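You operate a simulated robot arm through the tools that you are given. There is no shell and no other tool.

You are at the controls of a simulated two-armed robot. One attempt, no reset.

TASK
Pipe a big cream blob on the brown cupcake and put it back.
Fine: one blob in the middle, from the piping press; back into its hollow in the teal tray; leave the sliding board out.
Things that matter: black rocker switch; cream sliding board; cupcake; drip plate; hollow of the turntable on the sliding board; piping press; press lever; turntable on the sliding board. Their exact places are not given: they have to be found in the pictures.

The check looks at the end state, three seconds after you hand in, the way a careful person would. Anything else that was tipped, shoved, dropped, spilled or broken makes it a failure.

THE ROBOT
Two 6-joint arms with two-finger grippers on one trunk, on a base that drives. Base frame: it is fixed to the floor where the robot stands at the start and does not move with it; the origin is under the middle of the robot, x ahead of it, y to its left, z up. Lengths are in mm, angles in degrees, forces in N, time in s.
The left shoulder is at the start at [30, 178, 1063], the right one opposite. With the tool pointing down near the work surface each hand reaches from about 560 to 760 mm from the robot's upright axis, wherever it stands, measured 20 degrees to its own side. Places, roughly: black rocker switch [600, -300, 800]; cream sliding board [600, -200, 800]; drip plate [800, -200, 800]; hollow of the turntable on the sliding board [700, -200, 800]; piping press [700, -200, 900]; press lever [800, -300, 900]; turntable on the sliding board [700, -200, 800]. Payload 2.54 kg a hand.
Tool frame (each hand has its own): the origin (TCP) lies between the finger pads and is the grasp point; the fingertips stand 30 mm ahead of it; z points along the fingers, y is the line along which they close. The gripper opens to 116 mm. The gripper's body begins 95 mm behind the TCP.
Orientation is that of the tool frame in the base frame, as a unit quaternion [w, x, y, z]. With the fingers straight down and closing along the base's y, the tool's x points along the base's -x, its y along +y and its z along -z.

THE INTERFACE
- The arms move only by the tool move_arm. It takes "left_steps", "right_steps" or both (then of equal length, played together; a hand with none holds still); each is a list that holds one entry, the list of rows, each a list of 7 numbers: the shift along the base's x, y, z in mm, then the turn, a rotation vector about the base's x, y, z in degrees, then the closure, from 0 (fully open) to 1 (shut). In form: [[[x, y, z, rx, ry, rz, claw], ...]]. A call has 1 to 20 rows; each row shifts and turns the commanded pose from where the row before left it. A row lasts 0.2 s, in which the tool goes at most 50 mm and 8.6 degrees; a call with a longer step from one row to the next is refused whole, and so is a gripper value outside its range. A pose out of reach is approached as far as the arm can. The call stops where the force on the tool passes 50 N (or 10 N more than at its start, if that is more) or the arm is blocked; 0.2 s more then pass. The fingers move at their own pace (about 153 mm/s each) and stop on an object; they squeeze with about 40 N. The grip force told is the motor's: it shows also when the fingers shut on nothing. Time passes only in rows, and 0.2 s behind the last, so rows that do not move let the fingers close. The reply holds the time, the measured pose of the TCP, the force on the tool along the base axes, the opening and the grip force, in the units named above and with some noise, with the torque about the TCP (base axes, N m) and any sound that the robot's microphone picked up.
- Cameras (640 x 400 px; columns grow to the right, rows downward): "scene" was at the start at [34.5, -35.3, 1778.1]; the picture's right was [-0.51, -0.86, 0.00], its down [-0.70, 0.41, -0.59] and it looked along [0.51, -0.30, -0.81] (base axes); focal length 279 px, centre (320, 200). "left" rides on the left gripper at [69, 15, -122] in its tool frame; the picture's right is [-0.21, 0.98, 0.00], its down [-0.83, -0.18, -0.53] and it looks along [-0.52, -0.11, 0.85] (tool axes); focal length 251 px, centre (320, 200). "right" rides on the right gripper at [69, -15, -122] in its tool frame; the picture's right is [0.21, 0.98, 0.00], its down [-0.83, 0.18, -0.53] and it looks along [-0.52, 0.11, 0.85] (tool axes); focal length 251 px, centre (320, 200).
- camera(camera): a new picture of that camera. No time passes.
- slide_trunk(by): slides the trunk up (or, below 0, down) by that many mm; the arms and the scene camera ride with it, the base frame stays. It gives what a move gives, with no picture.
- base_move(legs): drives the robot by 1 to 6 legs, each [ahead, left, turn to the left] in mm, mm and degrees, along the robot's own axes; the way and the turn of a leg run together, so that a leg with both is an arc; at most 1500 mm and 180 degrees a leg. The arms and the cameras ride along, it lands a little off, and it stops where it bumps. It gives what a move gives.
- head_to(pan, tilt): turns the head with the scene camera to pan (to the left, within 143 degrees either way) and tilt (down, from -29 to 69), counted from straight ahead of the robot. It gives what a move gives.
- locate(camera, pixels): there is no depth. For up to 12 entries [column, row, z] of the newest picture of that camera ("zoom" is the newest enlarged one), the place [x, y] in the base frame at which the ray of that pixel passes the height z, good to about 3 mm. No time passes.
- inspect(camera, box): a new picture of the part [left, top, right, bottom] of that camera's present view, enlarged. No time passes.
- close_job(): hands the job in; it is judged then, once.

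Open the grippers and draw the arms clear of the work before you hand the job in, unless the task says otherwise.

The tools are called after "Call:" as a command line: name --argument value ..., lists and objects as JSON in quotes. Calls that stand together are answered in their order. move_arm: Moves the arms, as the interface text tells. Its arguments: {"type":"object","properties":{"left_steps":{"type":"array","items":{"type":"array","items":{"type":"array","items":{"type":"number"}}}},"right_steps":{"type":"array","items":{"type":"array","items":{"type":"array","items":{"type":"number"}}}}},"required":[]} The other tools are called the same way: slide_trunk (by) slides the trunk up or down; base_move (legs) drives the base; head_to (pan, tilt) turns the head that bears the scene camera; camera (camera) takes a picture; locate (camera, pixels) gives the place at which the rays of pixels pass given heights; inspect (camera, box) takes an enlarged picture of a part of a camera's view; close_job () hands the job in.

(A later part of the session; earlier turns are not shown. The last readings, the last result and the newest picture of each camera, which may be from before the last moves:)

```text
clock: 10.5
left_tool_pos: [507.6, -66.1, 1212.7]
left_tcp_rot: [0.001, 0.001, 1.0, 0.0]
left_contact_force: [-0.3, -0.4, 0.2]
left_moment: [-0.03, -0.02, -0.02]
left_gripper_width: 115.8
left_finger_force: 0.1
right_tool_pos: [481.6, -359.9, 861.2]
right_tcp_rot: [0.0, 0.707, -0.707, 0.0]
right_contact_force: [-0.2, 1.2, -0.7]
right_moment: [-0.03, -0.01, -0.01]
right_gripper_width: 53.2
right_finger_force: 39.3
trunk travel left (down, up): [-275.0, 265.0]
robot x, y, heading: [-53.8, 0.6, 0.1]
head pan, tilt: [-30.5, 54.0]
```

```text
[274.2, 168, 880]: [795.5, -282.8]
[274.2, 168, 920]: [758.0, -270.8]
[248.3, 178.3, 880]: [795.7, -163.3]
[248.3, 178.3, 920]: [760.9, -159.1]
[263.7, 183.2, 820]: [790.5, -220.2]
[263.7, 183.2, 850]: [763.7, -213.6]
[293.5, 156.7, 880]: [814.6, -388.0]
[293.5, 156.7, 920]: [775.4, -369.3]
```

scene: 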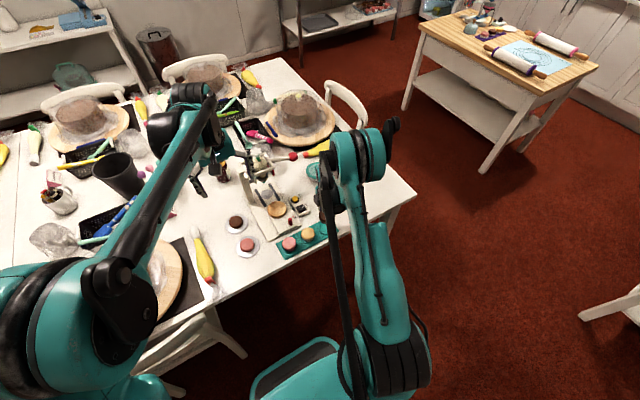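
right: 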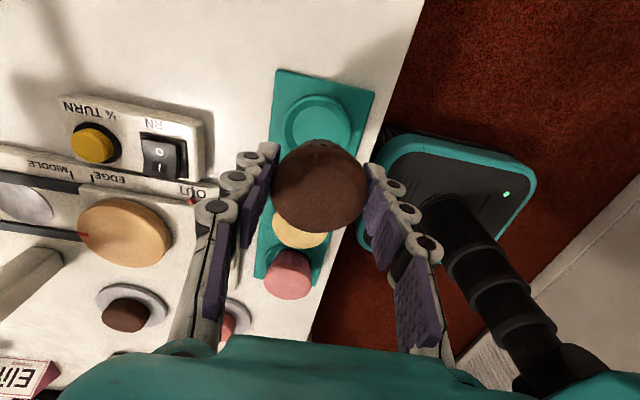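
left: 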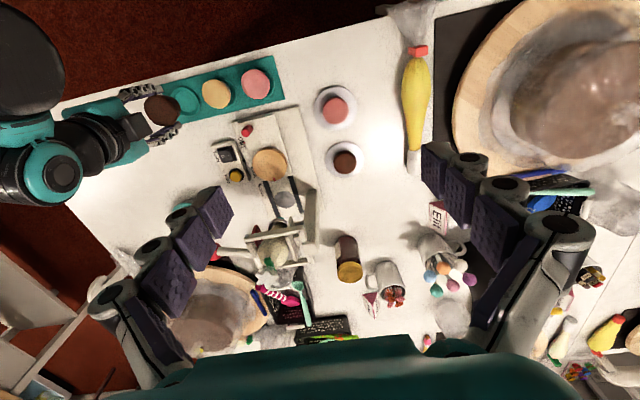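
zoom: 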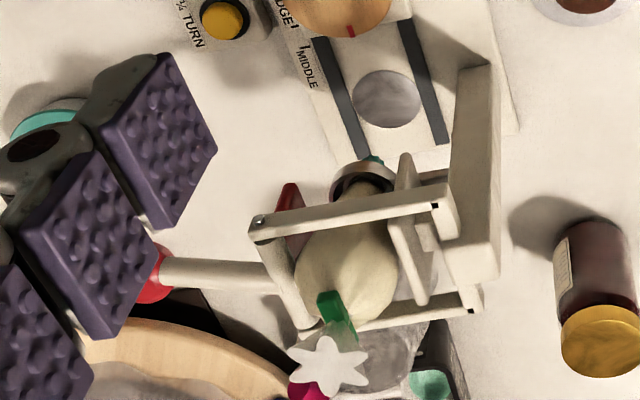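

The press front bar is at about x≈748, z≈935, and the nozzle is at about (765,-215,850). I carry the cupcake up and over the turntable, rotating the hand back so that the narrow side of its body faces the press.

Call:
move_arm --right_steps '[[[0, 0, 20, 0, 0, -8.2, 0.56], [10, 8, 10, 0, 0, -8.2, 0.56], [18, 15, 0, 0, 0, -8.2, 0.56], [18, 15, 0, 0, 0, -8.2, 0.56], [18, 15, 0, 0, 0, -8.2, 0.56], [18, 15, 0, 0, 0, -8.2, 0.56], [18, 15, 0, 0, 0, -8.2, 0.56], [18, 15, 0, 0, 0, -8.2, 0.56], [18, 15, 0, 0, 0, -8.2, 0.56], [18, 15, 0, 0, 0, -8.2, 0.56], [18, 12, 0, 0, 0, -8, 0.56]]]'

Call:
camera --camera "right"

Call:
inspect --camera "left" --box '[180, 80, 340, 200]'

Call:
inspect --camera "scene" --box '[220, 130, 360, 250]'

```text
clock: 12.9
left_tool_pos: [508.5, -66.0, 1212.6]
left_tcp_rot: [-0.001, 0.001, 1.0, 0.0]
left_contact_force: [0.0, 0.2, -0.7]
left_moment: [0.0, 0.01, -0.02]
left_gripper_width: 115.9
left_finger_force: 0.1
right_tool_pos: [659.0, -221.3, 891.7]
right_tcp_rot: [0.0, 0.003, 1.0, 0.0]
right_contact_force: [0.4, -0.3, -0.4]
right_moment: [-0.01, -0.01, 0.05]
right_gripper_width: 53.2
right_finger_force: 39.7
trunk travel left (down, up): [-275.0, 265.0]
robot x, y, heading: [-53.7, -3.2, 0.1]
head pan, tilt: [-30.5, 54.0]
```

```text
taken
```

right: 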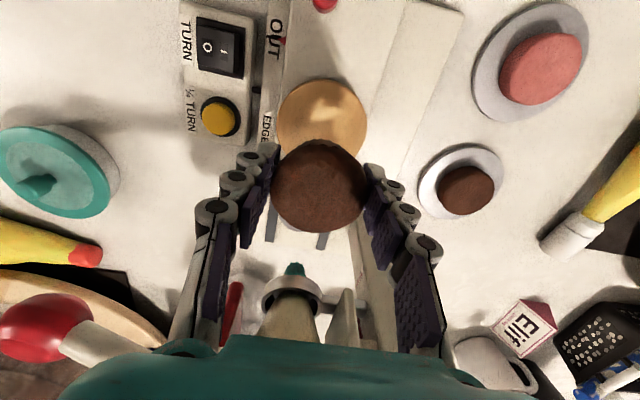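

```text
3.33 times, centred on (260, 140) of left
```

zoom: 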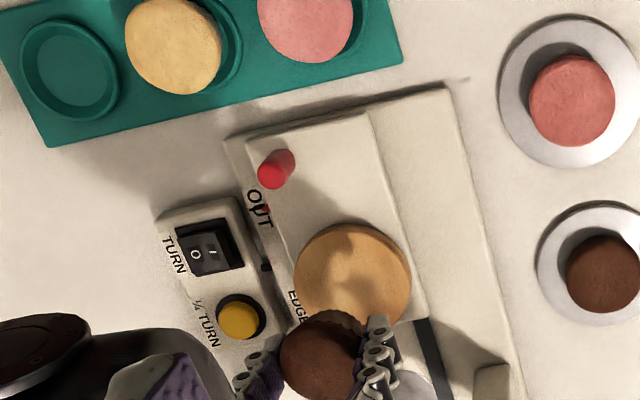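

```text
3.33 times, centred on (290, 190) of scene
```

zoom: 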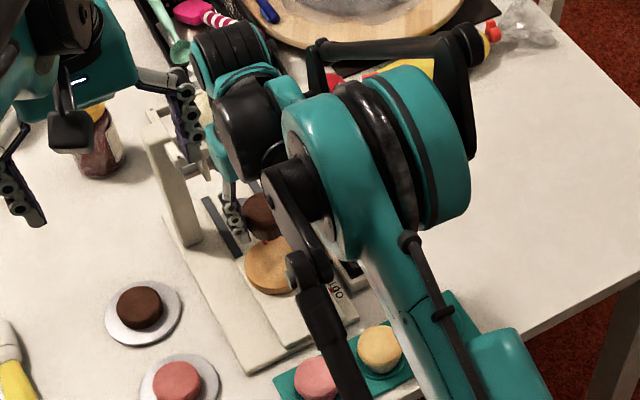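

The right view shows the turntable partly behind the cupcake, centre around (322,119). I locate it to fine-tune the placement.

Call:
locate --camera "right" --pixels '[[322, 79, 778], [277, 118, 778], [367, 118, 778], [322, 119, 778], [322, 119, 785], [316, 187, 885]]'

Call:
inspect --camera "right" --box '[240, 60, 400, 240]'

Call:
locate --camera "left" --pixels '[[269.5, 162, 778], [253, 162, 778], [287, 162, 778], [269.5, 147.5, 778]]'

```text
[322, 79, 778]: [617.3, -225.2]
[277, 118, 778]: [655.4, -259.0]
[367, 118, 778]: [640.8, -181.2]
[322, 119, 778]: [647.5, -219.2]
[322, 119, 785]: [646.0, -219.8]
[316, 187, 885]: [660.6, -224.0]
```

```text
2.22 times, centred on (320, 150) of right
```

zoom: 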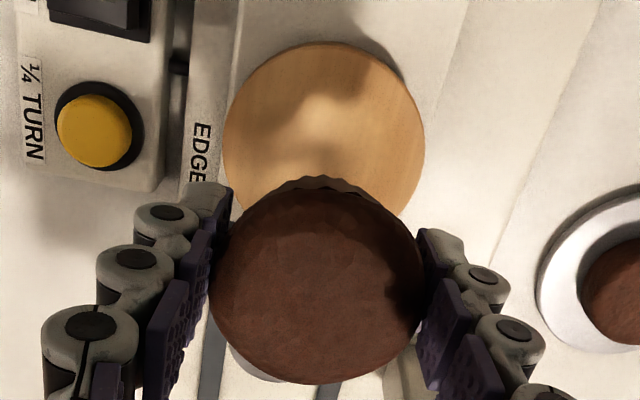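

```text
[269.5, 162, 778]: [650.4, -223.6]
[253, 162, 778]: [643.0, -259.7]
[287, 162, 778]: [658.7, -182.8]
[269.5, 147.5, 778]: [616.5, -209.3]
```

The turntable centre is (656,-220), about 78 mm across. I shift slightly and lower the cupcake to just above the expected contact height.

Call:
move_arm --right_steps '[[[-2.5, 0.5, -20, 0, 0, 0, 0.56], [0, 0, -25, 0, 0, 0, 0.56], [0, 0, -15, 0, 0, 0, 0.56]]]'

Call:
camera --camera "right"

Call:
inspect --camera "left" --box '[180, 80, 340, 200]'

Call:
inspect --camera "scene" --box '[240, 170, 320, 230]'

```text
clock: 13.7
left_tool_pos: [508.7, -65.0, 1212.5]
left_tcp_rot: [0.0, 0.0, 1.0, 0.0]
left_contact_force: [0.4, -0.6, -0.6]
left_moment: [0.0, 0.01, 0.03]
left_gripper_width: 116.0
left_finger_force: 0.1
right_tool_pos: [658.1, -221.7, 830.5]
right_tcp_rot: [0.0, 0.0, 1.0, 0.0]
right_contact_force: [0.4, 0.4, -1.0]
right_moment: [0.04, 0.02, 0.03]
right_gripper_width: 53.3
right_finger_force: 39.9
trunk travel left (down, up): [-275.0, 265.0]
robot x, y, heading: [-51.8, 0.2, 0.2]
head pan, tilt: [-30.5, 54.0]
```

```text
taken
```

right: 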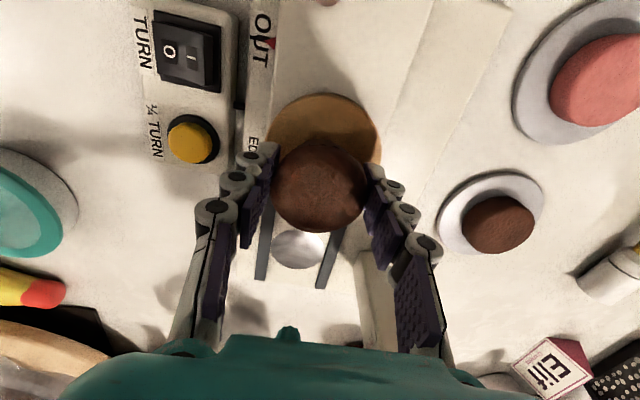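

```text
3.33 times, centred on (260, 140) of left
```

zoom: 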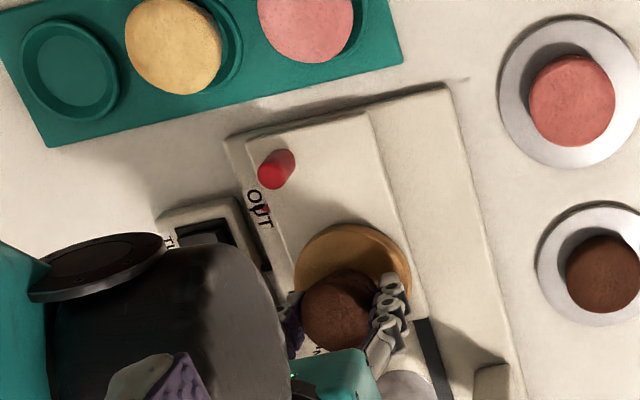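

```text
6.67 times, centred on (280, 200) of scene
```

zoom: 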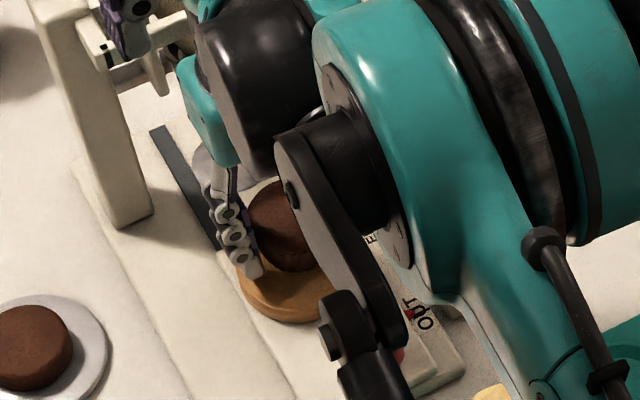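

I check the disc edges again from here and keep lowering in small steps.

Call:
locate --camera "right" --pixels '[[322, 93, 778], [266, 143, 778], [381, 143, 778]]'

Call:
move_arm --right_steps '[[[0, 0, -2, 0, 0, 0, 0.56], [0, 0, -2, 0, 0, 0, 0.56], [0, 0, 0, 0, 0, 0, 0.56]]]'

```text
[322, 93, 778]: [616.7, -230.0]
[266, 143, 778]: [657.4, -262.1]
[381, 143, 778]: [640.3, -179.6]
```

```text
clock: 14.5
left_tool_pos: [509.0, -66.5, 1212.1]
left_tcp_rot: [0.0, 0.001, 1.0, 0.0]
left_contact_force: [0.3, -0.1, 0.9]
left_moment: [-0.04, -0.03, -0.01]
left_gripper_width: 116.0
left_finger_force: 0.0
right_tool_pos: [656.6, -221.6, 827.1]
right_tcp_rot: [0.0, 0.0, 1.0, -0.001]
right_contact_force: [-0.7, 0.1, 0.1]
right_moment: [0.02, 0.0, 0.0]
right_gripper_width: 53.3
right_finger_force: 39.7
trunk travel left (down, up): [-275.0, 265.0]
robot x, y, heading: [-50.7, 0.4, -0.0]
head pan, tilt: [-30.5, 54.0]
```

The disc centre agrees with the hand, both at about (656,-221). There is no contact yet, so I continue down in 1.5–2 mm steps.

Call:
move_arm --right_steps '[[[0, 0, -1.5, 0, 0, 0, 0.56], [0, 0, -1.5, 0, 0, 0, 0.56], [0, 0, 0, 0, 0, 0, 0.56]]]'

Call:
move_arm --right_steps '[[[0, 0, -1.5, 0, 0, 0, 0.56], [0, 0, -1.5, 0, 0, 0, 0.56], [0, 0, 0, 0, 0, 0, 0.56]]]'

Call:
inspect --camera "scene" --box '[255, 190, 305, 225]'

```text
clock: 15.3
left_tool_pos: [508.7, -66.1, 1211.9]
left_tcp_rot: [0.0, 0.001, 1.0, 0.001]
left_contact_force: [-0.1, 0.3, 0.2]
left_moment: [-0.02, 0.0, 0.01]
left_gripper_width: 115.9
left_finger_force: 0.1
right_tool_pos: [656.8, -221.0, 824.0]
right_tcp_rot: [0.0, 0.0, 1.0, 0.001]
right_contact_force: [0.1, 0.1, -0.1]
right_moment: [0.01, -0.02, 0.02]
right_gripper_width: 53.2
right_finger_force: 40.0
trunk travel left (down, up): [-275.0, 265.0]
robot x, y, heading: [-50.2, 4.7, 0.0]
head pan, tilt: [-30.5, 54.0]
```

```text
clock: 16.1
left_tool_pos: [508.5, -65.7, 1211.5]
left_tcp_rot: [0.0, 0.001, 1.0, 0.0]
left_contact_force: [-0.4, -0.3, 0.3]
left_moment: [0.01, 0.01, 0.01]
left_gripper_width: 115.9
left_finger_force: 0.0
right_tool_pos: [655.4, -220.5, 822.0]
right_tcp_rot: [0.0, 0.0, 1.0, 0.001]
right_contact_force: [-0.4, 0.7, -0.8]
right_moment: [0.0, 0.01, -0.01]
right_gripper_width: 53.2
right_finger_force: 40.1
trunk travel left (down, up): [-275.0, 265.0]
robot x, y, heading: [-47.3, 1.3, -0.1]
head pan, tilt: [-30.5, 54.0]
```

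```text
11.43 times, centred on (280, 208) of scene
```

zoom: 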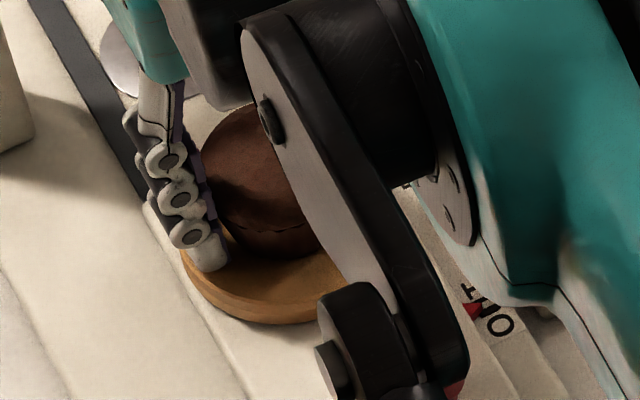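

Still no contact. The cupcake appears just above the disc, so I keep lowering gently.

Call:
move_arm --right_steps '[[[0, 0, -1.5, 0, 0, 0, 0.56], [0, 0, 0, 0, 0, 0, 0.56]]]'

Call:
move_arm --right_steps '[[[0, 0, -1.5, 0, 0, 0, 0.56], [0, 0, 0, 0, 0, 0, 0.56]]]'

Call:
inspect --camera "scene" --box '[255, 190, 305, 225]'

```text
clock: 16.7
left_tool_pos: [509.5, -65.8, 1212.2]
left_tcp_rot: [0.0, 0.002, 1.0, 0.0]
left_contact_force: [0.9, 0.5, -0.5]
left_moment: [-0.01, -0.03, 0.01]
left_gripper_width: 115.9
left_finger_force: 0.1
right_tool_pos: [655.2, -219.7, 819.5]
right_tcp_rot: [0.0, 0.0, 1.0, -0.001]
right_contact_force: [-0.9, -0.9, 0.6]
right_moment: [0.0, 0.01, 0.02]
right_gripper_width: 53.1
right_finger_force: 40.0
trunk travel left (down, up): [-275.0, 265.0]
robot x, y, heading: [-51.1, -1.0, 0.1]
head pan, tilt: [-30.5, 54.0]
```

```text
clock: 17.3
left_tool_pos: [507.2, -64.6, 1213.8]
left_tcp_rot: [0.0, 0.001, 1.0, 0.0]
left_contact_force: [-0.1, 0.6, 0.5]
left_moment: [0.0, 0.0, -0.01]
left_gripper_width: 116.3
left_finger_force: 0.0
right_tool_pos: [656.1, -219.2, 820.4]
right_tcp_rot: [0.001, 0.0, 1.0, 0.0]
right_contact_force: [2.0, 2.7, 12.3]
right_moment: [0.11, -0.09, 0.0]
right_gripper_width: 53.3
right_finger_force: 39.8
trunk travel left (down, up): [-275.0, 265.0]
robot x, y, heading: [-47.0, -1.0, 0.2]
head pan, tilt: [-30.5, 54.0]
```

```text
11.43 times, centred on (280, 208) of scene
```

zoom: 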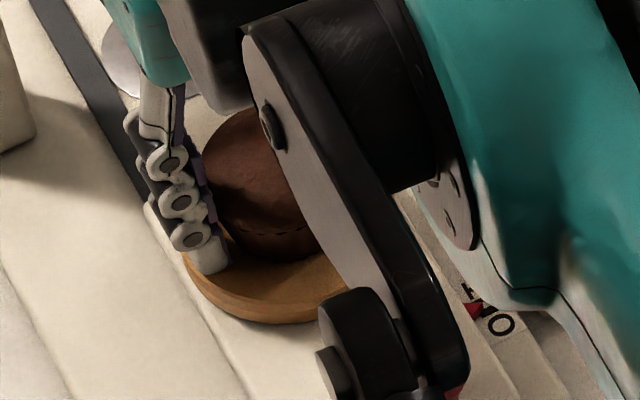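

Contact shows about 12 N at z≈819.5. I release gently and look at how the cupcake sits.

Call:
move_arm --right_steps '[[[0, 0, 0.5, 0, 0, 0, 0.53], [0, 0, 0, 0, 0, 0, 0.5], [0, 0, 0, 0, 0, 0, 0.42], [0, 0, 0, 0, 0, 0, 0.35]]]'

Call:
inspect --camera "right" --box '[220, 60, 420, 240]'

Call:
inspect --camera "scene" --box '[255, 190, 305, 225]'

```text
clock: 18.3
left_tool_pos: [508.2, -67.0, 1212.7]
left_tcp_rot: [0.0, 0.001, 1.0, 0.0]
left_contact_force: [1.1, -1.0, -0.1]
left_moment: [-0.02, -0.01, -0.02]
left_gripper_width: 116.0
left_finger_force: 0.1
right_tool_pos: [655.9, -221.6, 818.2]
right_tcp_rot: [0.0, -0.001, 1.0, 0.0]
right_contact_force: [-1.3, 0.3, 1.2]
right_moment: [0.01, -0.02, 0.0]
right_gripper_width: 75.4
right_finger_force: 0.1
trunk travel left (down, up): [-275.0, 265.0]
robot x, y, heading: [-49.6, -2.5, -0.0]
head pan, tilt: [-30.5, 54.0]
```

```text
2.22 times, centred on (320, 150) of right
```

zoom: 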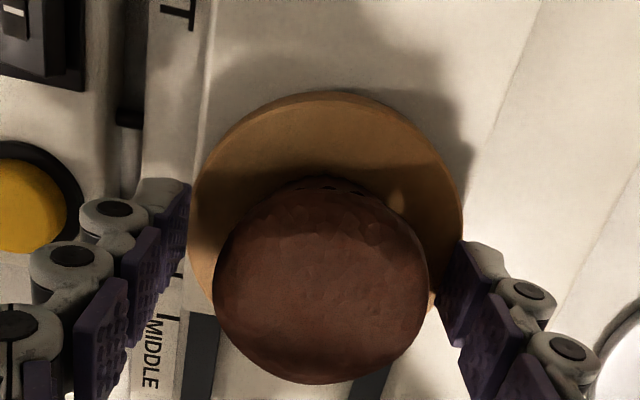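

```text
11.43 times, centred on (280, 208) of scene
```

zoom: 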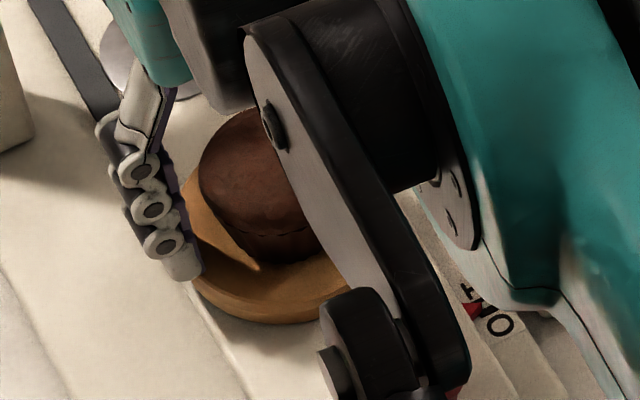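

The cupcake stands on the disc, released. I raise the hand and move it toward the knob side to check centring.

Call:
move_arm --right_steps '[[[0, 0, 15, 0, 0, 0, 0.3], [0, 0, 40, 0, 0, 0, 0.2], [0, 0, 45, 0, 0, 0, 0.2], [-40, -10, 0, 0, 0, 0, 0.2], [-45, -10, 0, 0, 0, 0, 0.5]]]'

Call:
camera --camera "right"

Call:
inspect --camera "left" --box '[200, 90, 320, 190]'

Call:
inspect --camera "scene" --box '[240, 170, 330, 235]'

```text
clock: 19.5
left_tool_pos: [507.5, -66.1, 1212.4]
left_tcp_rot: [0.0, 0.001, 1.0, 0.001]
left_contact_force: [-0.4, 1.1, 0.8]
left_moment: [-0.06, -0.03, -0.01]
left_gripper_width: 116.0
left_finger_force: 0.1
right_tool_pos: [569.9, -241.8, 920.2]
right_tcp_rot: [0.0, 0.0, 1.0, 0.001]
right_contact_force: [0.2, 0.3, 0.0]
right_moment: [-0.02, -0.02, 0.02]
right_gripper_width: 58.2
right_finger_force: 0.0
trunk travel left (down, up): [-275.0, 265.0]
robot x, y, heading: [-51.2, -3.0, -0.2]
head pan, tilt: [-30.5, 54.0]
```

```text
taken
```

right: 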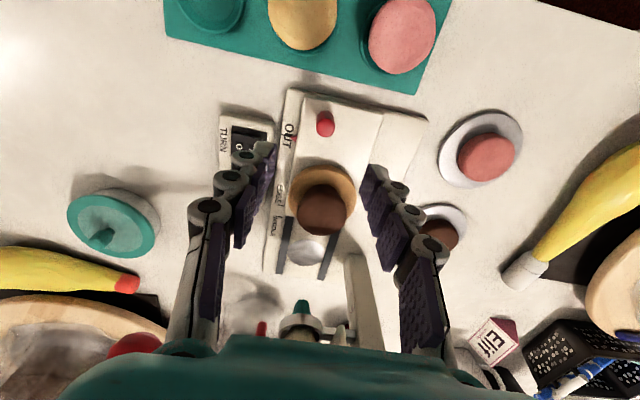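

```text
4.00 times, centred on (260, 140) of left
```

zoom: 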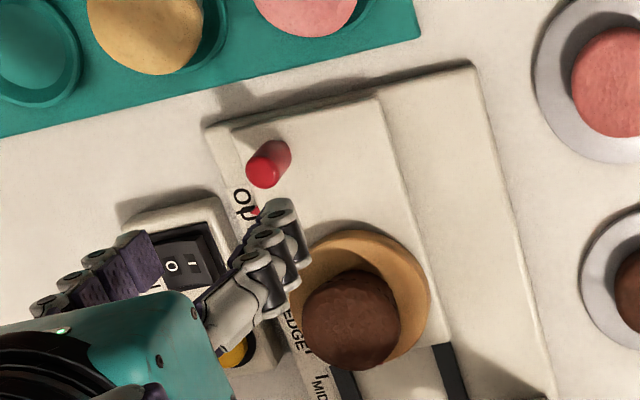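

```text
6.15 times, centred on (285, 202) of scene
```

zoom: 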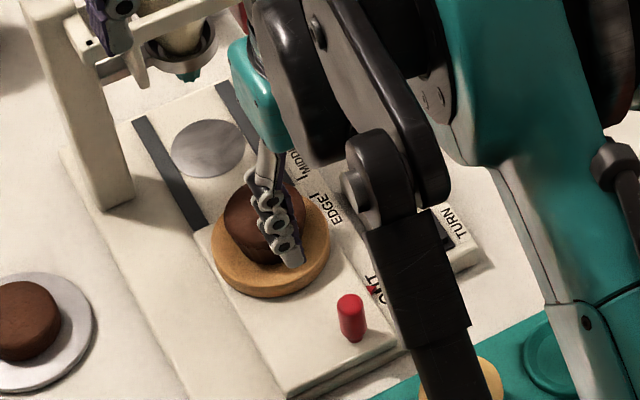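

I check how well the cupcake is centred on the disc with a zoom from the right camera.

Call:
inspect --camera "right" --box '[260, 90, 400, 270]'

Call:
locate --camera "right" --pixels '[[323, 208, 814], [288, 200, 778], [357, 200, 778], [322, 165, 778], [326, 124, 800], [326, 124, 790]]'

Call:
locate --camera "left" --pixels '[[267.5, 170, 814], [248, 180.5, 800], [247, 180, 790]]'

```text
2.22 times, centred on (330, 180) of right
```

zoom: 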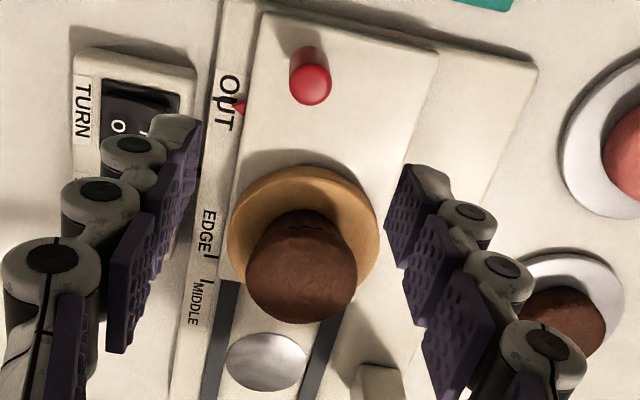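

```text
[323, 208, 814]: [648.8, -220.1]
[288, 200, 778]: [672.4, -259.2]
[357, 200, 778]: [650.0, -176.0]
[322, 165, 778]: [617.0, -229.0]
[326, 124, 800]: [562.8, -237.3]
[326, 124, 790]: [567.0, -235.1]
```

```text
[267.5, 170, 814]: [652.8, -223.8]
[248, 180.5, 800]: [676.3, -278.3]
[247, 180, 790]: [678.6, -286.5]
```

I need the slide direction, so I locate the ticks, drip plate, board edges and knob from the right view.

Call:
locate --camera "right" --pixels '[[286, 136.3, 765], [284, 201.6, 765], [278.2, 216.5, 765], [305.2, 252.5, 765], [304, 97, 770], [280, 214, 770], [382, 115, 770], [325.3, 128.2, 800], [291, 138, 768]]'

Call:
inspect --camera "left" --box '[230, 110, 290, 150]'

```text
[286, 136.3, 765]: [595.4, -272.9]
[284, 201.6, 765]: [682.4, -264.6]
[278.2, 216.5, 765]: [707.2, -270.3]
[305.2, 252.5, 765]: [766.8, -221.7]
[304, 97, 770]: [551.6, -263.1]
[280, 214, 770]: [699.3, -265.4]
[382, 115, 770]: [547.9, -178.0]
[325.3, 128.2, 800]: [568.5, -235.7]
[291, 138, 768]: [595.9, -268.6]
```

```text
10.00 times, centred on (260, 130) of left
```

zoom: 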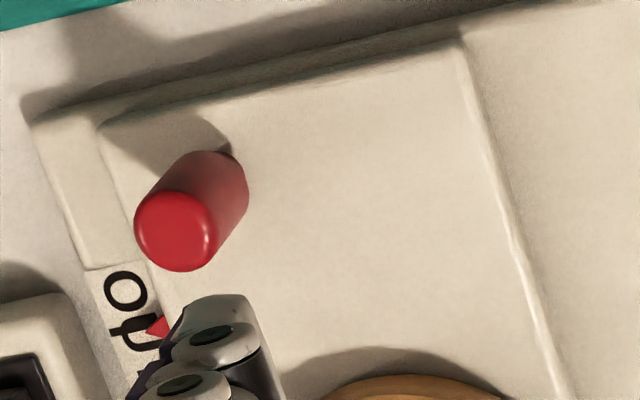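

The ticks show that the slide runs along +x, with OUT at x≈595 and MIDDLE at x≈708, and the disc-to-drip-plate distance is about 110. Now I pin down the knob.

Call:
camera --camera "left"

Call:
locate --camera "left" --pixels '[[246.2, 132.5, 790], [246.2, 132.5, 800], [246.2, 132.5, 810], [250.5, 128.7, 770]]'

Call:
locate --camera "right" --pixels '[[325.3, 128.2, 790], [325.3, 128.2, 800], [325.3, 128.2, 810]]'

Call:
inspect --camera "right" --box '[290, 90, 370, 150]'

```text
taken
```

left: 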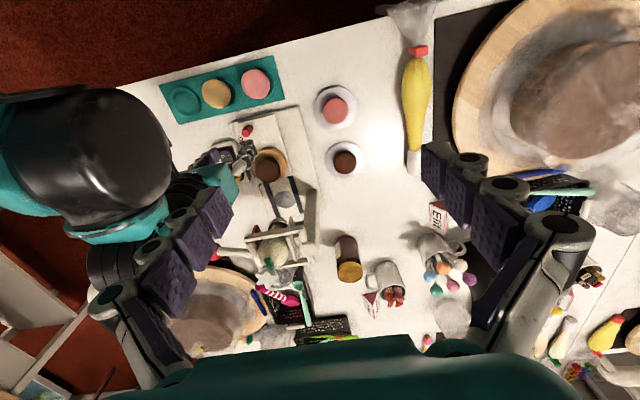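

```text
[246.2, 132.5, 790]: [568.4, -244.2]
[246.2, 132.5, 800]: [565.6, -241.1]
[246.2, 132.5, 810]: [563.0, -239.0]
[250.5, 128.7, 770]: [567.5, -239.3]
```

```text
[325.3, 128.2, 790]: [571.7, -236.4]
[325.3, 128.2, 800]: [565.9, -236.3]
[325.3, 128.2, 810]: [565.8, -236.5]
```

```text
6.67 times, centred on (330, 120) of right
```

zoom: 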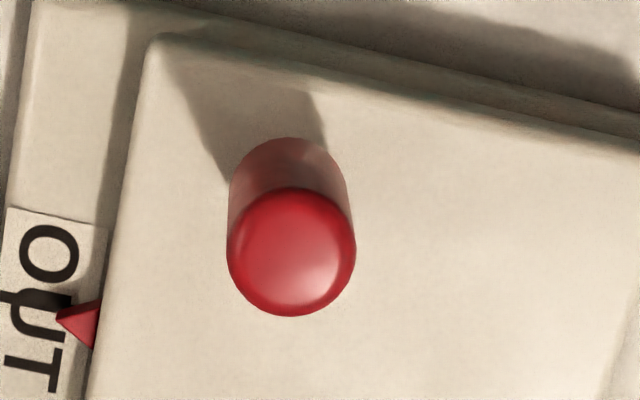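

The knob is at (566,-238.5), about 18 mm thick with its top near z 803. I narrow the fingers to about 35 mm and come down around it, tips staying above the board.

Call:
move_arm --right_steps '[[[-4, 3, -30, 0, 0, 0, 0.68], [0, 0, -30, 0, 0, 0, 0.68], [0, 0, -25, 0, 0, 0, 0.68]]]'

Call:
camera --camera "right"

Call:
inspect --camera "scene" --box '[260, 180, 340, 250]'

Call:
inspect --camera "left" --box '[210, 90, 310, 170]'

```text
clock: 20.3
left_tool_pos: [509.1, -66.2, 1211.6]
left_tcp_rot: [-0.001, 0.0, 1.0, 0.001]
left_contact_force: [0.7, 0.5, -0.5]
left_moment: [-0.02, 0.0, -0.01]
left_gripper_width: 115.9
left_finger_force: 0.0
right_tool_pos: [567.1, -238.0, 834.7]
right_tcp_rot: [0.0, 0.0, 1.0, 0.0]
right_contact_force: [-0.5, 0.3, -0.1]
right_moment: [-0.04, 0.0, 0.01]
right_gripper_width: 37.1
right_finger_force: 0.1
trunk travel left (down, up): [-275.0, 265.0]
robot x, y, heading: [-48.7, -3.0, 0.2]
head pan, tilt: [-30.5, 54.0]
```

```text
taken
```

right: 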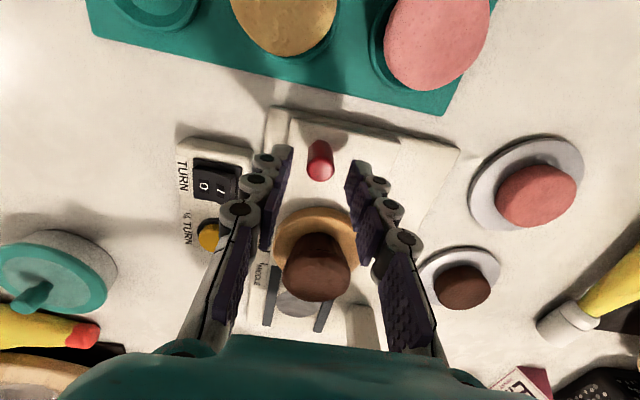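

```text
5.71 times, centred on (300, 215) of scene
```

zoom: 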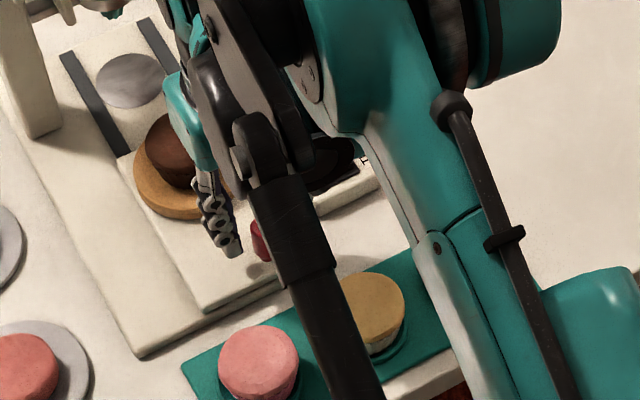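

```text
5.00 times, centred on (260, 130) of left
```

zoom: 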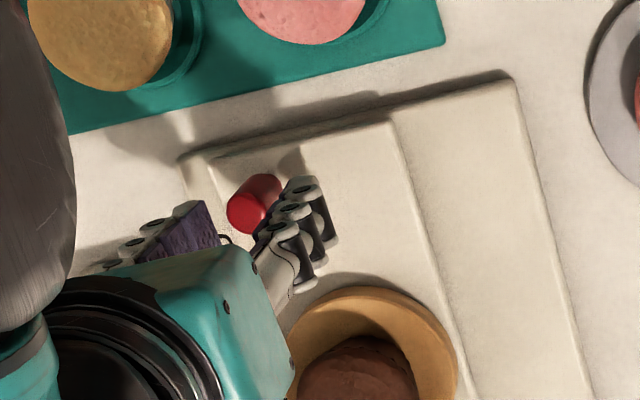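

The knob at (320,160) sits midway between the fingertips. I descend 27 mm and close lightly.

Call:
move_arm --right_steps '[[[-0.5, 0, -14, 0, 0, 0, 0.68], [0, 0, -13, 0, 0, 0, 0.68], [0, 0, 0, 0, 0, 0, 0.78], [0, 0, 0, 0, 0, 0, 0.83]]]'

Call:
camera --camera "right"

```text
clock: 21.3
left_tool_pos: [508.5, -65.8, 1211.7]
left_tcp_rot: [0.0, 0.001, 1.0, 0.0]
left_contact_force: [0.8, -0.9, 0.0]
left_moment: [-0.05, -0.04, -0.01]
left_gripper_width: 115.8
left_finger_force: 0.2
right_tool_pos: [567.4, -237.2, 806.8]
right_tcp_rot: [0.0, 0.0, 1.0, 0.0]
right_contact_force: [-0.6, 0.4, -0.4]
right_moment: [0.02, 0.02, 0.01]
right_gripper_width: 19.8
right_finger_force: 0.0
trunk travel left (down, up): [-275.0, 265.0]
robot x, y, heading: [-53.5, 0.4, -0.0]
head pan, tilt: [-30.5, 54.0]
```

```text
taken
```

right: 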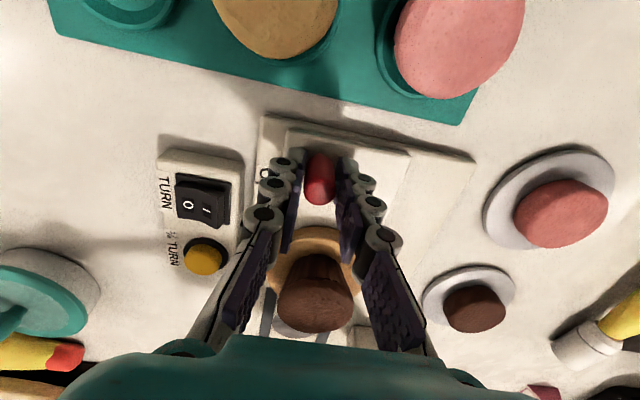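

The knob is between the pads at 19.8 mm with no force. I close onto it and check.

Call:
move_arm --right_steps '[[[0, 0, 0, 0, 0, 0, 0.85], [0, 0, 0, 0, 0, 0, 0.87]]]'

```text
clock: 21.9
left_tool_pos: [508.3, -65.2, 1211.9]
left_tcp_rot: [0.0, 0.001, 1.0, 0.0]
left_contact_force: [0.2, 0.1, 0.1]
left_moment: [-0.02, 0.02, 0.04]
left_gripper_width: 116.1
left_finger_force: 0.0
right_tool_pos: [567.6, -237.6, 806.9]
right_tcp_rot: [0.0, 0.001, 1.0, 0.0]
right_contact_force: [0.2, -5.3, -1.6]
right_moment: [-0.15, -0.11, -0.04]
right_gripper_width: 17.4
right_finger_force: 43.1
trunk travel left (down, up): [-275.0, 265.0]
robot x, y, heading: [-52.3, -2.6, -0.1]
head pan, tilt: [-30.5, 54.0]
```

The knob is gripped at 17.4 mm. I slide it +x in gentle steps, beginning with 30 mm.

Call:
move_arm --right_steps '[[[6, 0, 0, 0, 0, 0, 0.87], [8, 0, 0, 0, 0, 0, 0.87], [8, 0, 0, 0, 0, 0, 0.87], [8, 0, 0, 0, 0, 0, 0.87]]]'

Call:
camera --camera "right"

Call:
inspect --camera "left" --box '[200, 90, 320, 190]'

```text
clock: 22.9
left_tool_pos: [508.8, -66.4, 1212.9]
left_tcp_rot: [0.001, 0.001, 1.0, 0.0]
left_contact_force: [-0.3, -1.0, -0.3]
left_moment: [0.01, 0.04, -0.01]
left_gripper_width: 115.9
left_finger_force: 0.0
right_tool_pos: [596.4, -237.8, 807.5]
right_tcp_rot: [0.0, -0.001, 1.0, 0.0]
right_contact_force: [-0.6, 0.1, 0.1]
right_moment: [0.04, 0.21, 0.04]
right_gripper_width: 17.3
right_finger_force: 42.3
trunk travel left (down, up): [-275.0, 265.0]
robot x, y, heading: [-51.0, -0.7, -0.1]
head pan, tilt: [-30.5, 54.0]
```

```text
taken
```

right: 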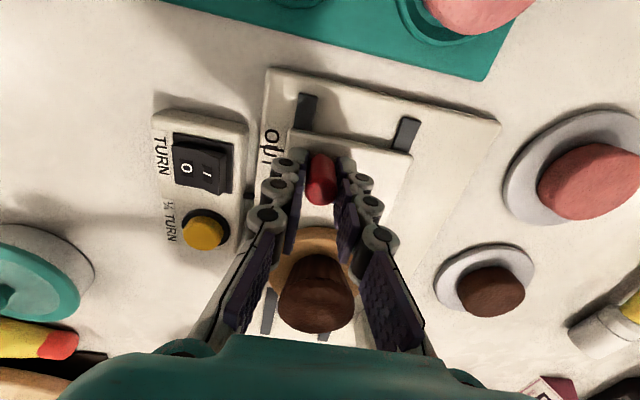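

```text
4.00 times, centred on (260, 140) of left
```

zoom: 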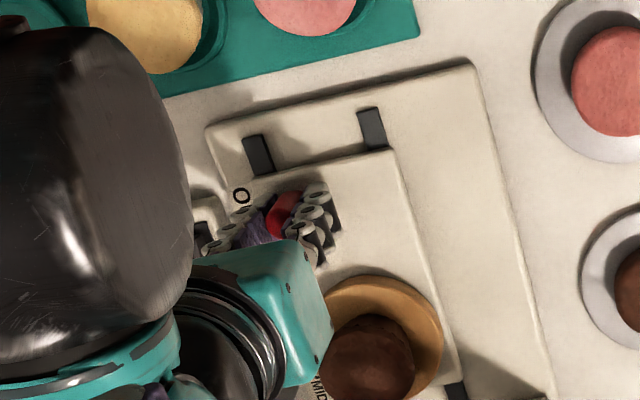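

The board slides smoothly and the base stays put. I continue 50 mm further.

Call:
move_arm --right_steps '[[[8, 0, 0, 0, 0, 0, 0.87], [8, 0, 0, 0, 0, 0, 0.87], [8, 0, 0, 0, 0, 0, 0.87], [8, 0, 0, 0, 0, 0, 0.87], [8, 0, 0, 0, 0, 0, 0.87], [8, 0, 0, 0, 0, 0, 0.87]]]'

Call:
camera --camera "right"

Call:
inspect --camera "left" --box '[200, 110, 340, 230]'

Call:
inspect --camera "scene" --box '[230, 150, 330, 230]'

```text
clock: 24.3
left_tool_pos: [510.0, -67.3, 1211.6]
left_tcp_rot: [0.0, 0.001, 1.0, 0.0]
left_contact_force: [0.3, 0.1, 0.2]
left_moment: [0.01, 0.0, 0.03]
left_gripper_width: 116.0
left_finger_force: 0.1
right_tool_pos: [644.6, -238.9, 806.6]
right_tcp_rot: [0.0, 0.001, 1.0, 0.0]
right_contact_force: [-0.7, -7.4, -6.0]
right_moment: [-0.24, 0.07, 0.01]
right_gripper_width: 17.2
right_finger_force: 42.9
trunk travel left (down, up): [-275.0, 265.0]
robot x, y, heading: [-47.4, -0.4, -0.0]
head pan, tilt: [-30.5, 54.0]
```

```text
taken
```

right: 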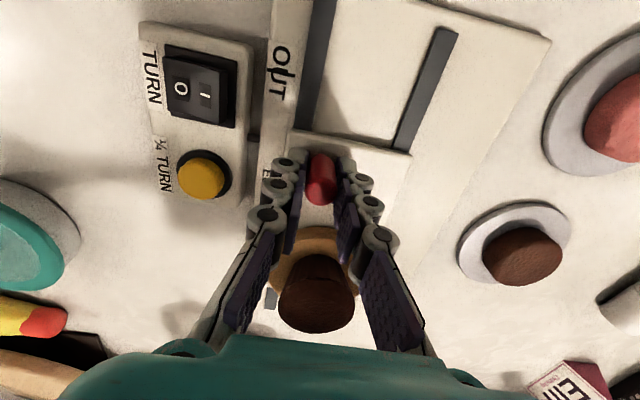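

```text
3.33 times, centred on (270, 170) of left
```

zoom: 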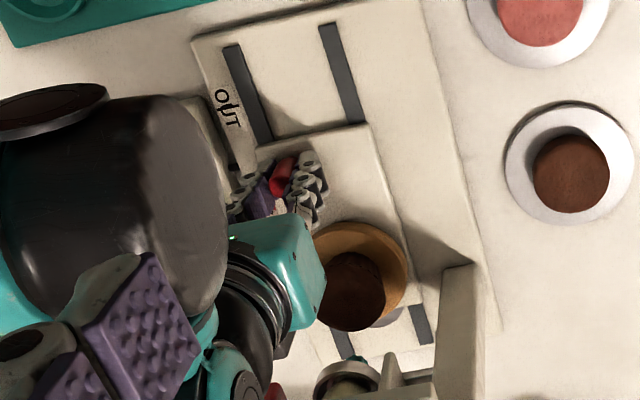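

```text
5.00 times, centred on (280, 190) of scene
```

zoom: 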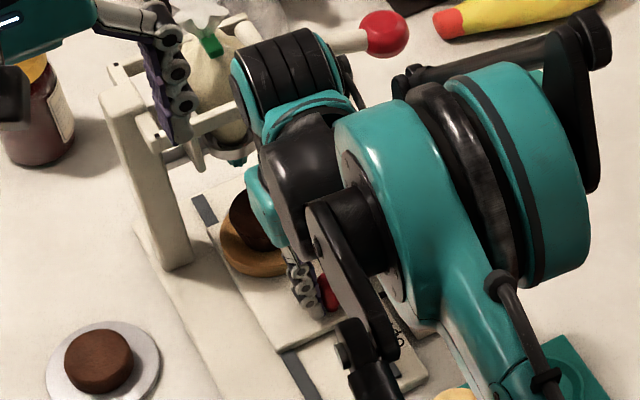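

The lateral force is small (7 N), and the wrist still has room to the press front at x≈748. I continue 20 mm, shifting 1 mm in y to relieve the side load.

Call:
move_arm --right_steps '[[[8, 0.5, 0.5, 0, 0, 0, 0.87], [8, 0.5, 0.5, 0, 0, 0, 0.87], [6, 0, 0, 0, 0, 0, 0.87], [0, 0, 0, 0, 0, 0, 0.87]]]'

Call:
camera --camera "right"

Call:
inspect --camera "left" --box '[200, 110, 340, 230]'

Call:
inspect --camera "scene" --box '[230, 150, 330, 230]'

```text
clock: 25.3
left_tool_pos: [510.0, -67.2, 1211.5]
left_tcp_rot: [0.0, 0.0, 1.0, 0.001]
left_contact_force: [0.5, -1.2, 0.0]
left_moment: [0.03, -0.02, 0.0]
left_gripper_width: 116.0
left_finger_force: 0.0
right_tool_pos: [667.9, -238.2, 806.0]
right_tcp_rot: [0.0, 0.0, 1.0, 0.0]
right_contact_force: [0.1, -6.7, -16.5]
right_moment: [-0.2, -0.03, 0.05]
right_gripper_width: 17.1
right_finger_force: 42.2
trunk travel left (down, up): [-275.0, 265.0]
robot x, y, heading: [-53.0, 1.6, 0.1]
head pan, tilt: [-30.5, 54.0]
```

```text
taken
```

right: 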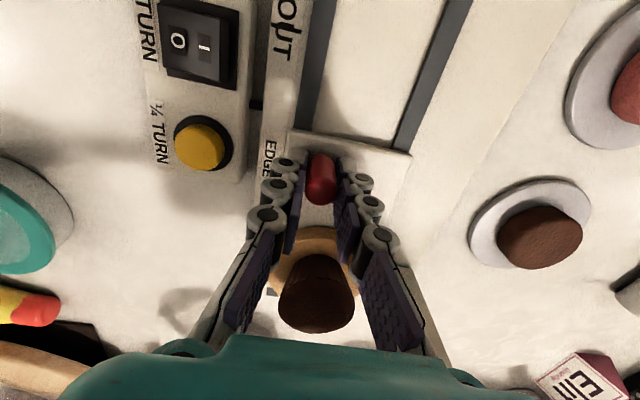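

```text
3.33 times, centred on (270, 170) of left
```

zoom: 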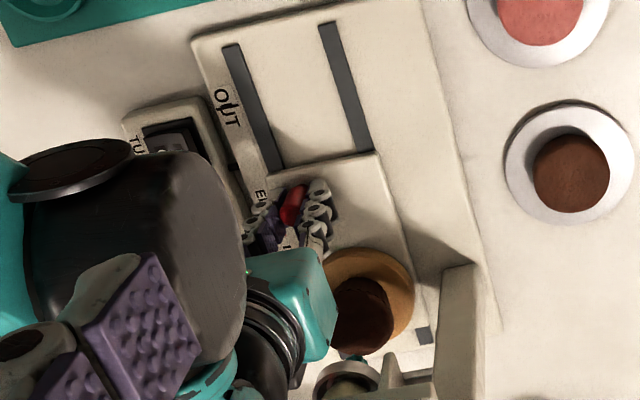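

```text
5.00 times, centred on (280, 190) of scene
```

zoom: 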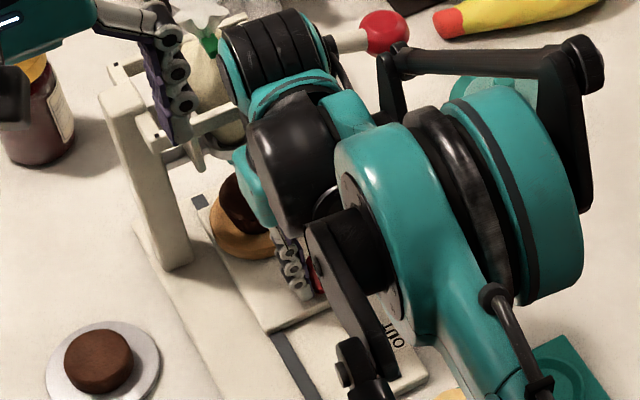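

The board has moved about 100 of the estimated 112 mm. I undo the 1 mm lift, move 10 mm further, then release to read the pointer.

Call:
move_arm --right_steps '[[[5, 0.3, -0.7, 0, 0, 0, 0.87], [5, 0.3, -0.3, 0, 0, 0, 0.87], [0, 0, 0, 0, 0, 0, 0.87]]]'

Call:
camera --camera "right"

Call:
inspect --camera "right" --box '[220, 100, 420, 300]'

Call:
inspect --camera "left" --box '[200, 110, 340, 230]'

```text
clock: 26.1
left_tool_pos: [510.0, -65.6, 1213.6]
left_tcp_rot: [0.0, 0.0, 1.0, 0.0]
left_contact_force: [-0.2, -0.2, 0.3]
left_moment: [-0.01, 0.02, 0.01]
left_gripper_width: 116.0
left_finger_force: 0.1
right_tool_pos: [677.6, -237.8, 807.1]
right_tcp_rot: [-0.001, 0.001, 1.0, 0.0]
right_contact_force: [-0.3, -7.4, -5.8]
right_moment: [-0.17, 0.76, 0.0]
right_gripper_width: 16.9
right_finger_force: 43.2
trunk travel left (down, up): [-275.0, 265.0]
robot x, y, heading: [-49.9, -0.9, -0.3]
head pan, tilt: [-30.5, 54.0]
```

```text
taken
```

right: 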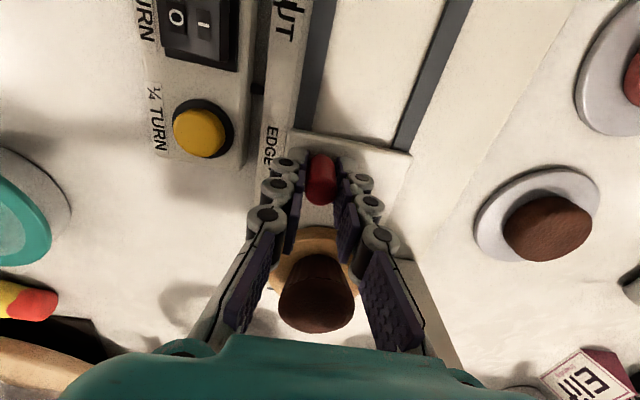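

```text
2.00 times, centred on (320, 200) of right
```

zoom: 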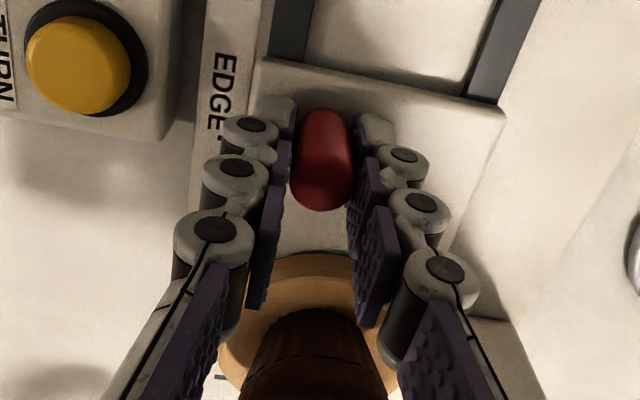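

```text
3.33 times, centred on (270, 170) of left
```

zoom: 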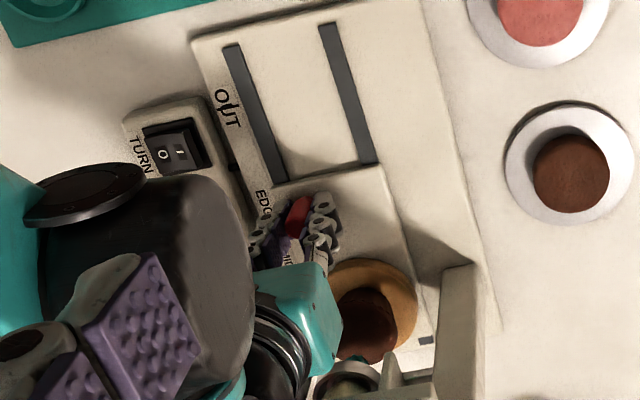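

The knob now sits at x≈678. I open slightly, rise and back off to see the pointer against the MIDDLE tick.

Call:
move_arm --right_steps '[[[0, 0, 0, 0, 0, 0, 0.8], [0, 0, 0, 0, 0, 0, 0.7], [0, 0, 20, 0, 0, 0, 0.7], [0, 0, 40, 0, 0, 0, 0.7], [-40, 0, 20, 0, 0, 0, 0.7], [-50, 0, 20, 0, 0, 0, 0.7]]]'

Call:
camera --camera "right"

Call:
inspect --camera "right" --box '[240, 150, 400, 310]'

Call:
inspect --camera "left" --box '[220, 150, 320, 230]'

```text
refused: row 6 steps farther than a row can; nothing moved
```

```text
taken
```

right: 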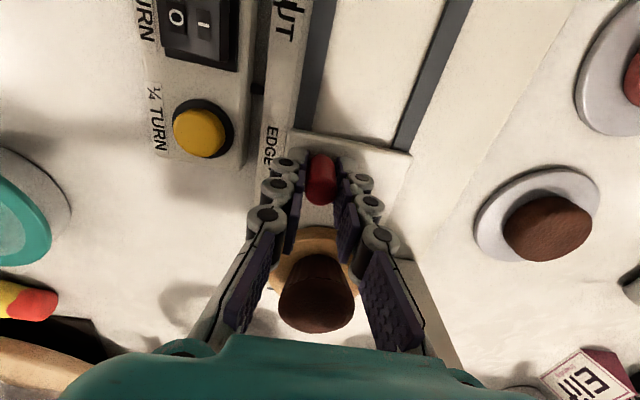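

```text
2.50 times, centred on (320, 230) of right
```

zoom: 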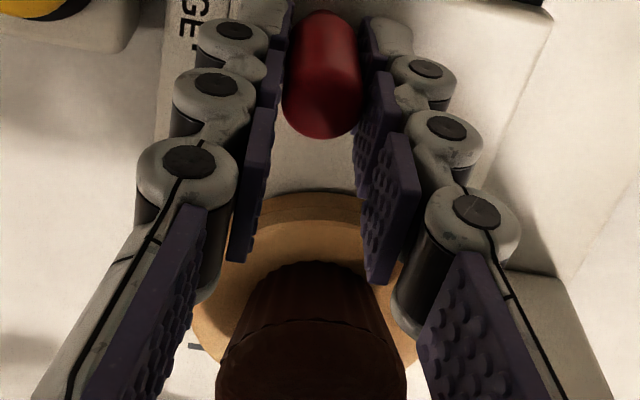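

```text
5.00 times, centred on (270, 190) of left
```

zoom: 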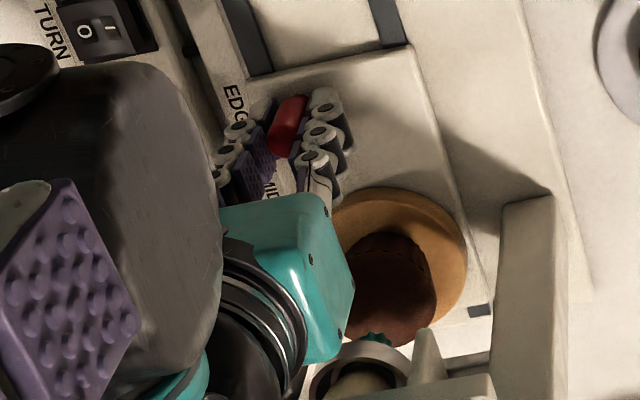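

One row was too long, so nothing moved. I repeat it with shorter steps.

Call:
move_arm --right_steps '[[[0, 0, 0, 0, 0, 0, 0.8], [0, 0, 0, 0, 0, 0, 0.7], [0, 0, 20, 0, 0, 0, 0.7], [0, 0, 40, 0, 0, 0, 0.7], [-40, 0, 20, 0, 0, 0, 0.7], [-40, 0, 20, 0, 0, 0, 0.7]]]'

Call:
camera --camera "right"

Call:
inspect --camera "right" --box '[240, 150, 400, 310]'

Call:
inspect --camera "left" --box '[220, 150, 320, 230]'

```text
clock: 27.5
left_tool_pos: [507.4, -66.7, 1212.4]
left_tcp_rot: [0.0, 0.001, 1.0, 0.001]
left_contact_force: [-0.9, -0.1, -0.4]
left_moment: [0.03, 0.02, 0.01]
left_gripper_width: 115.8
left_finger_force: 0.0
right_tool_pos: [593.1, -236.0, 909.4]
right_tcp_rot: [0.0, 0.001, 1.0, 0.0]
right_contact_force: [0.0, -0.7, -0.4]
right_moment: [-0.02, 0.02, -0.03]
right_gripper_width: 34.8
right_finger_force: 0.2
trunk travel left (down, up): [-275.0, 265.0]
robot x, y, heading: [-48.9, 1.1, 0.0]
head pan, tilt: [-30.5, 54.0]
```

```text
taken
```

right: 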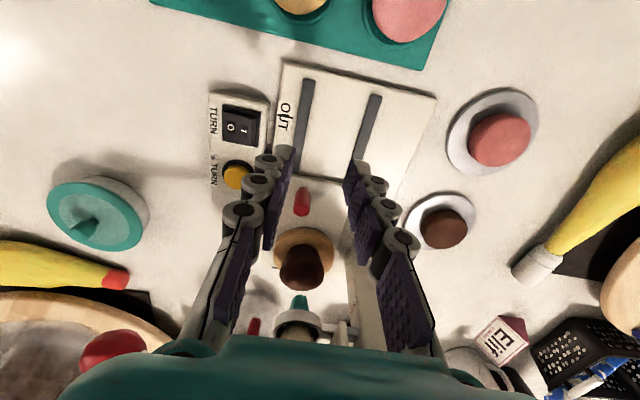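

```text
2.50 times, centred on (320, 230) of right
```

zoom: 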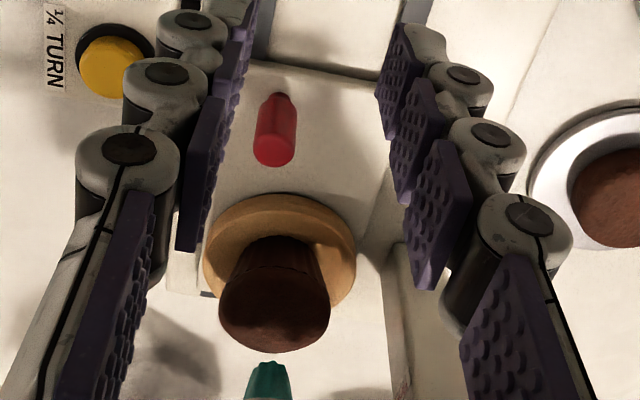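

```text
5.00 times, centred on (270, 190) of left
```

zoom: 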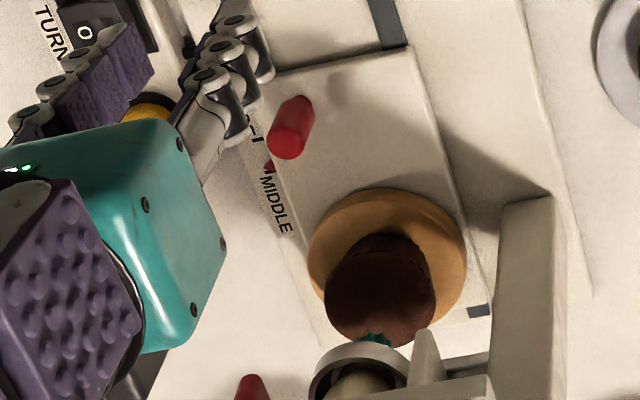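

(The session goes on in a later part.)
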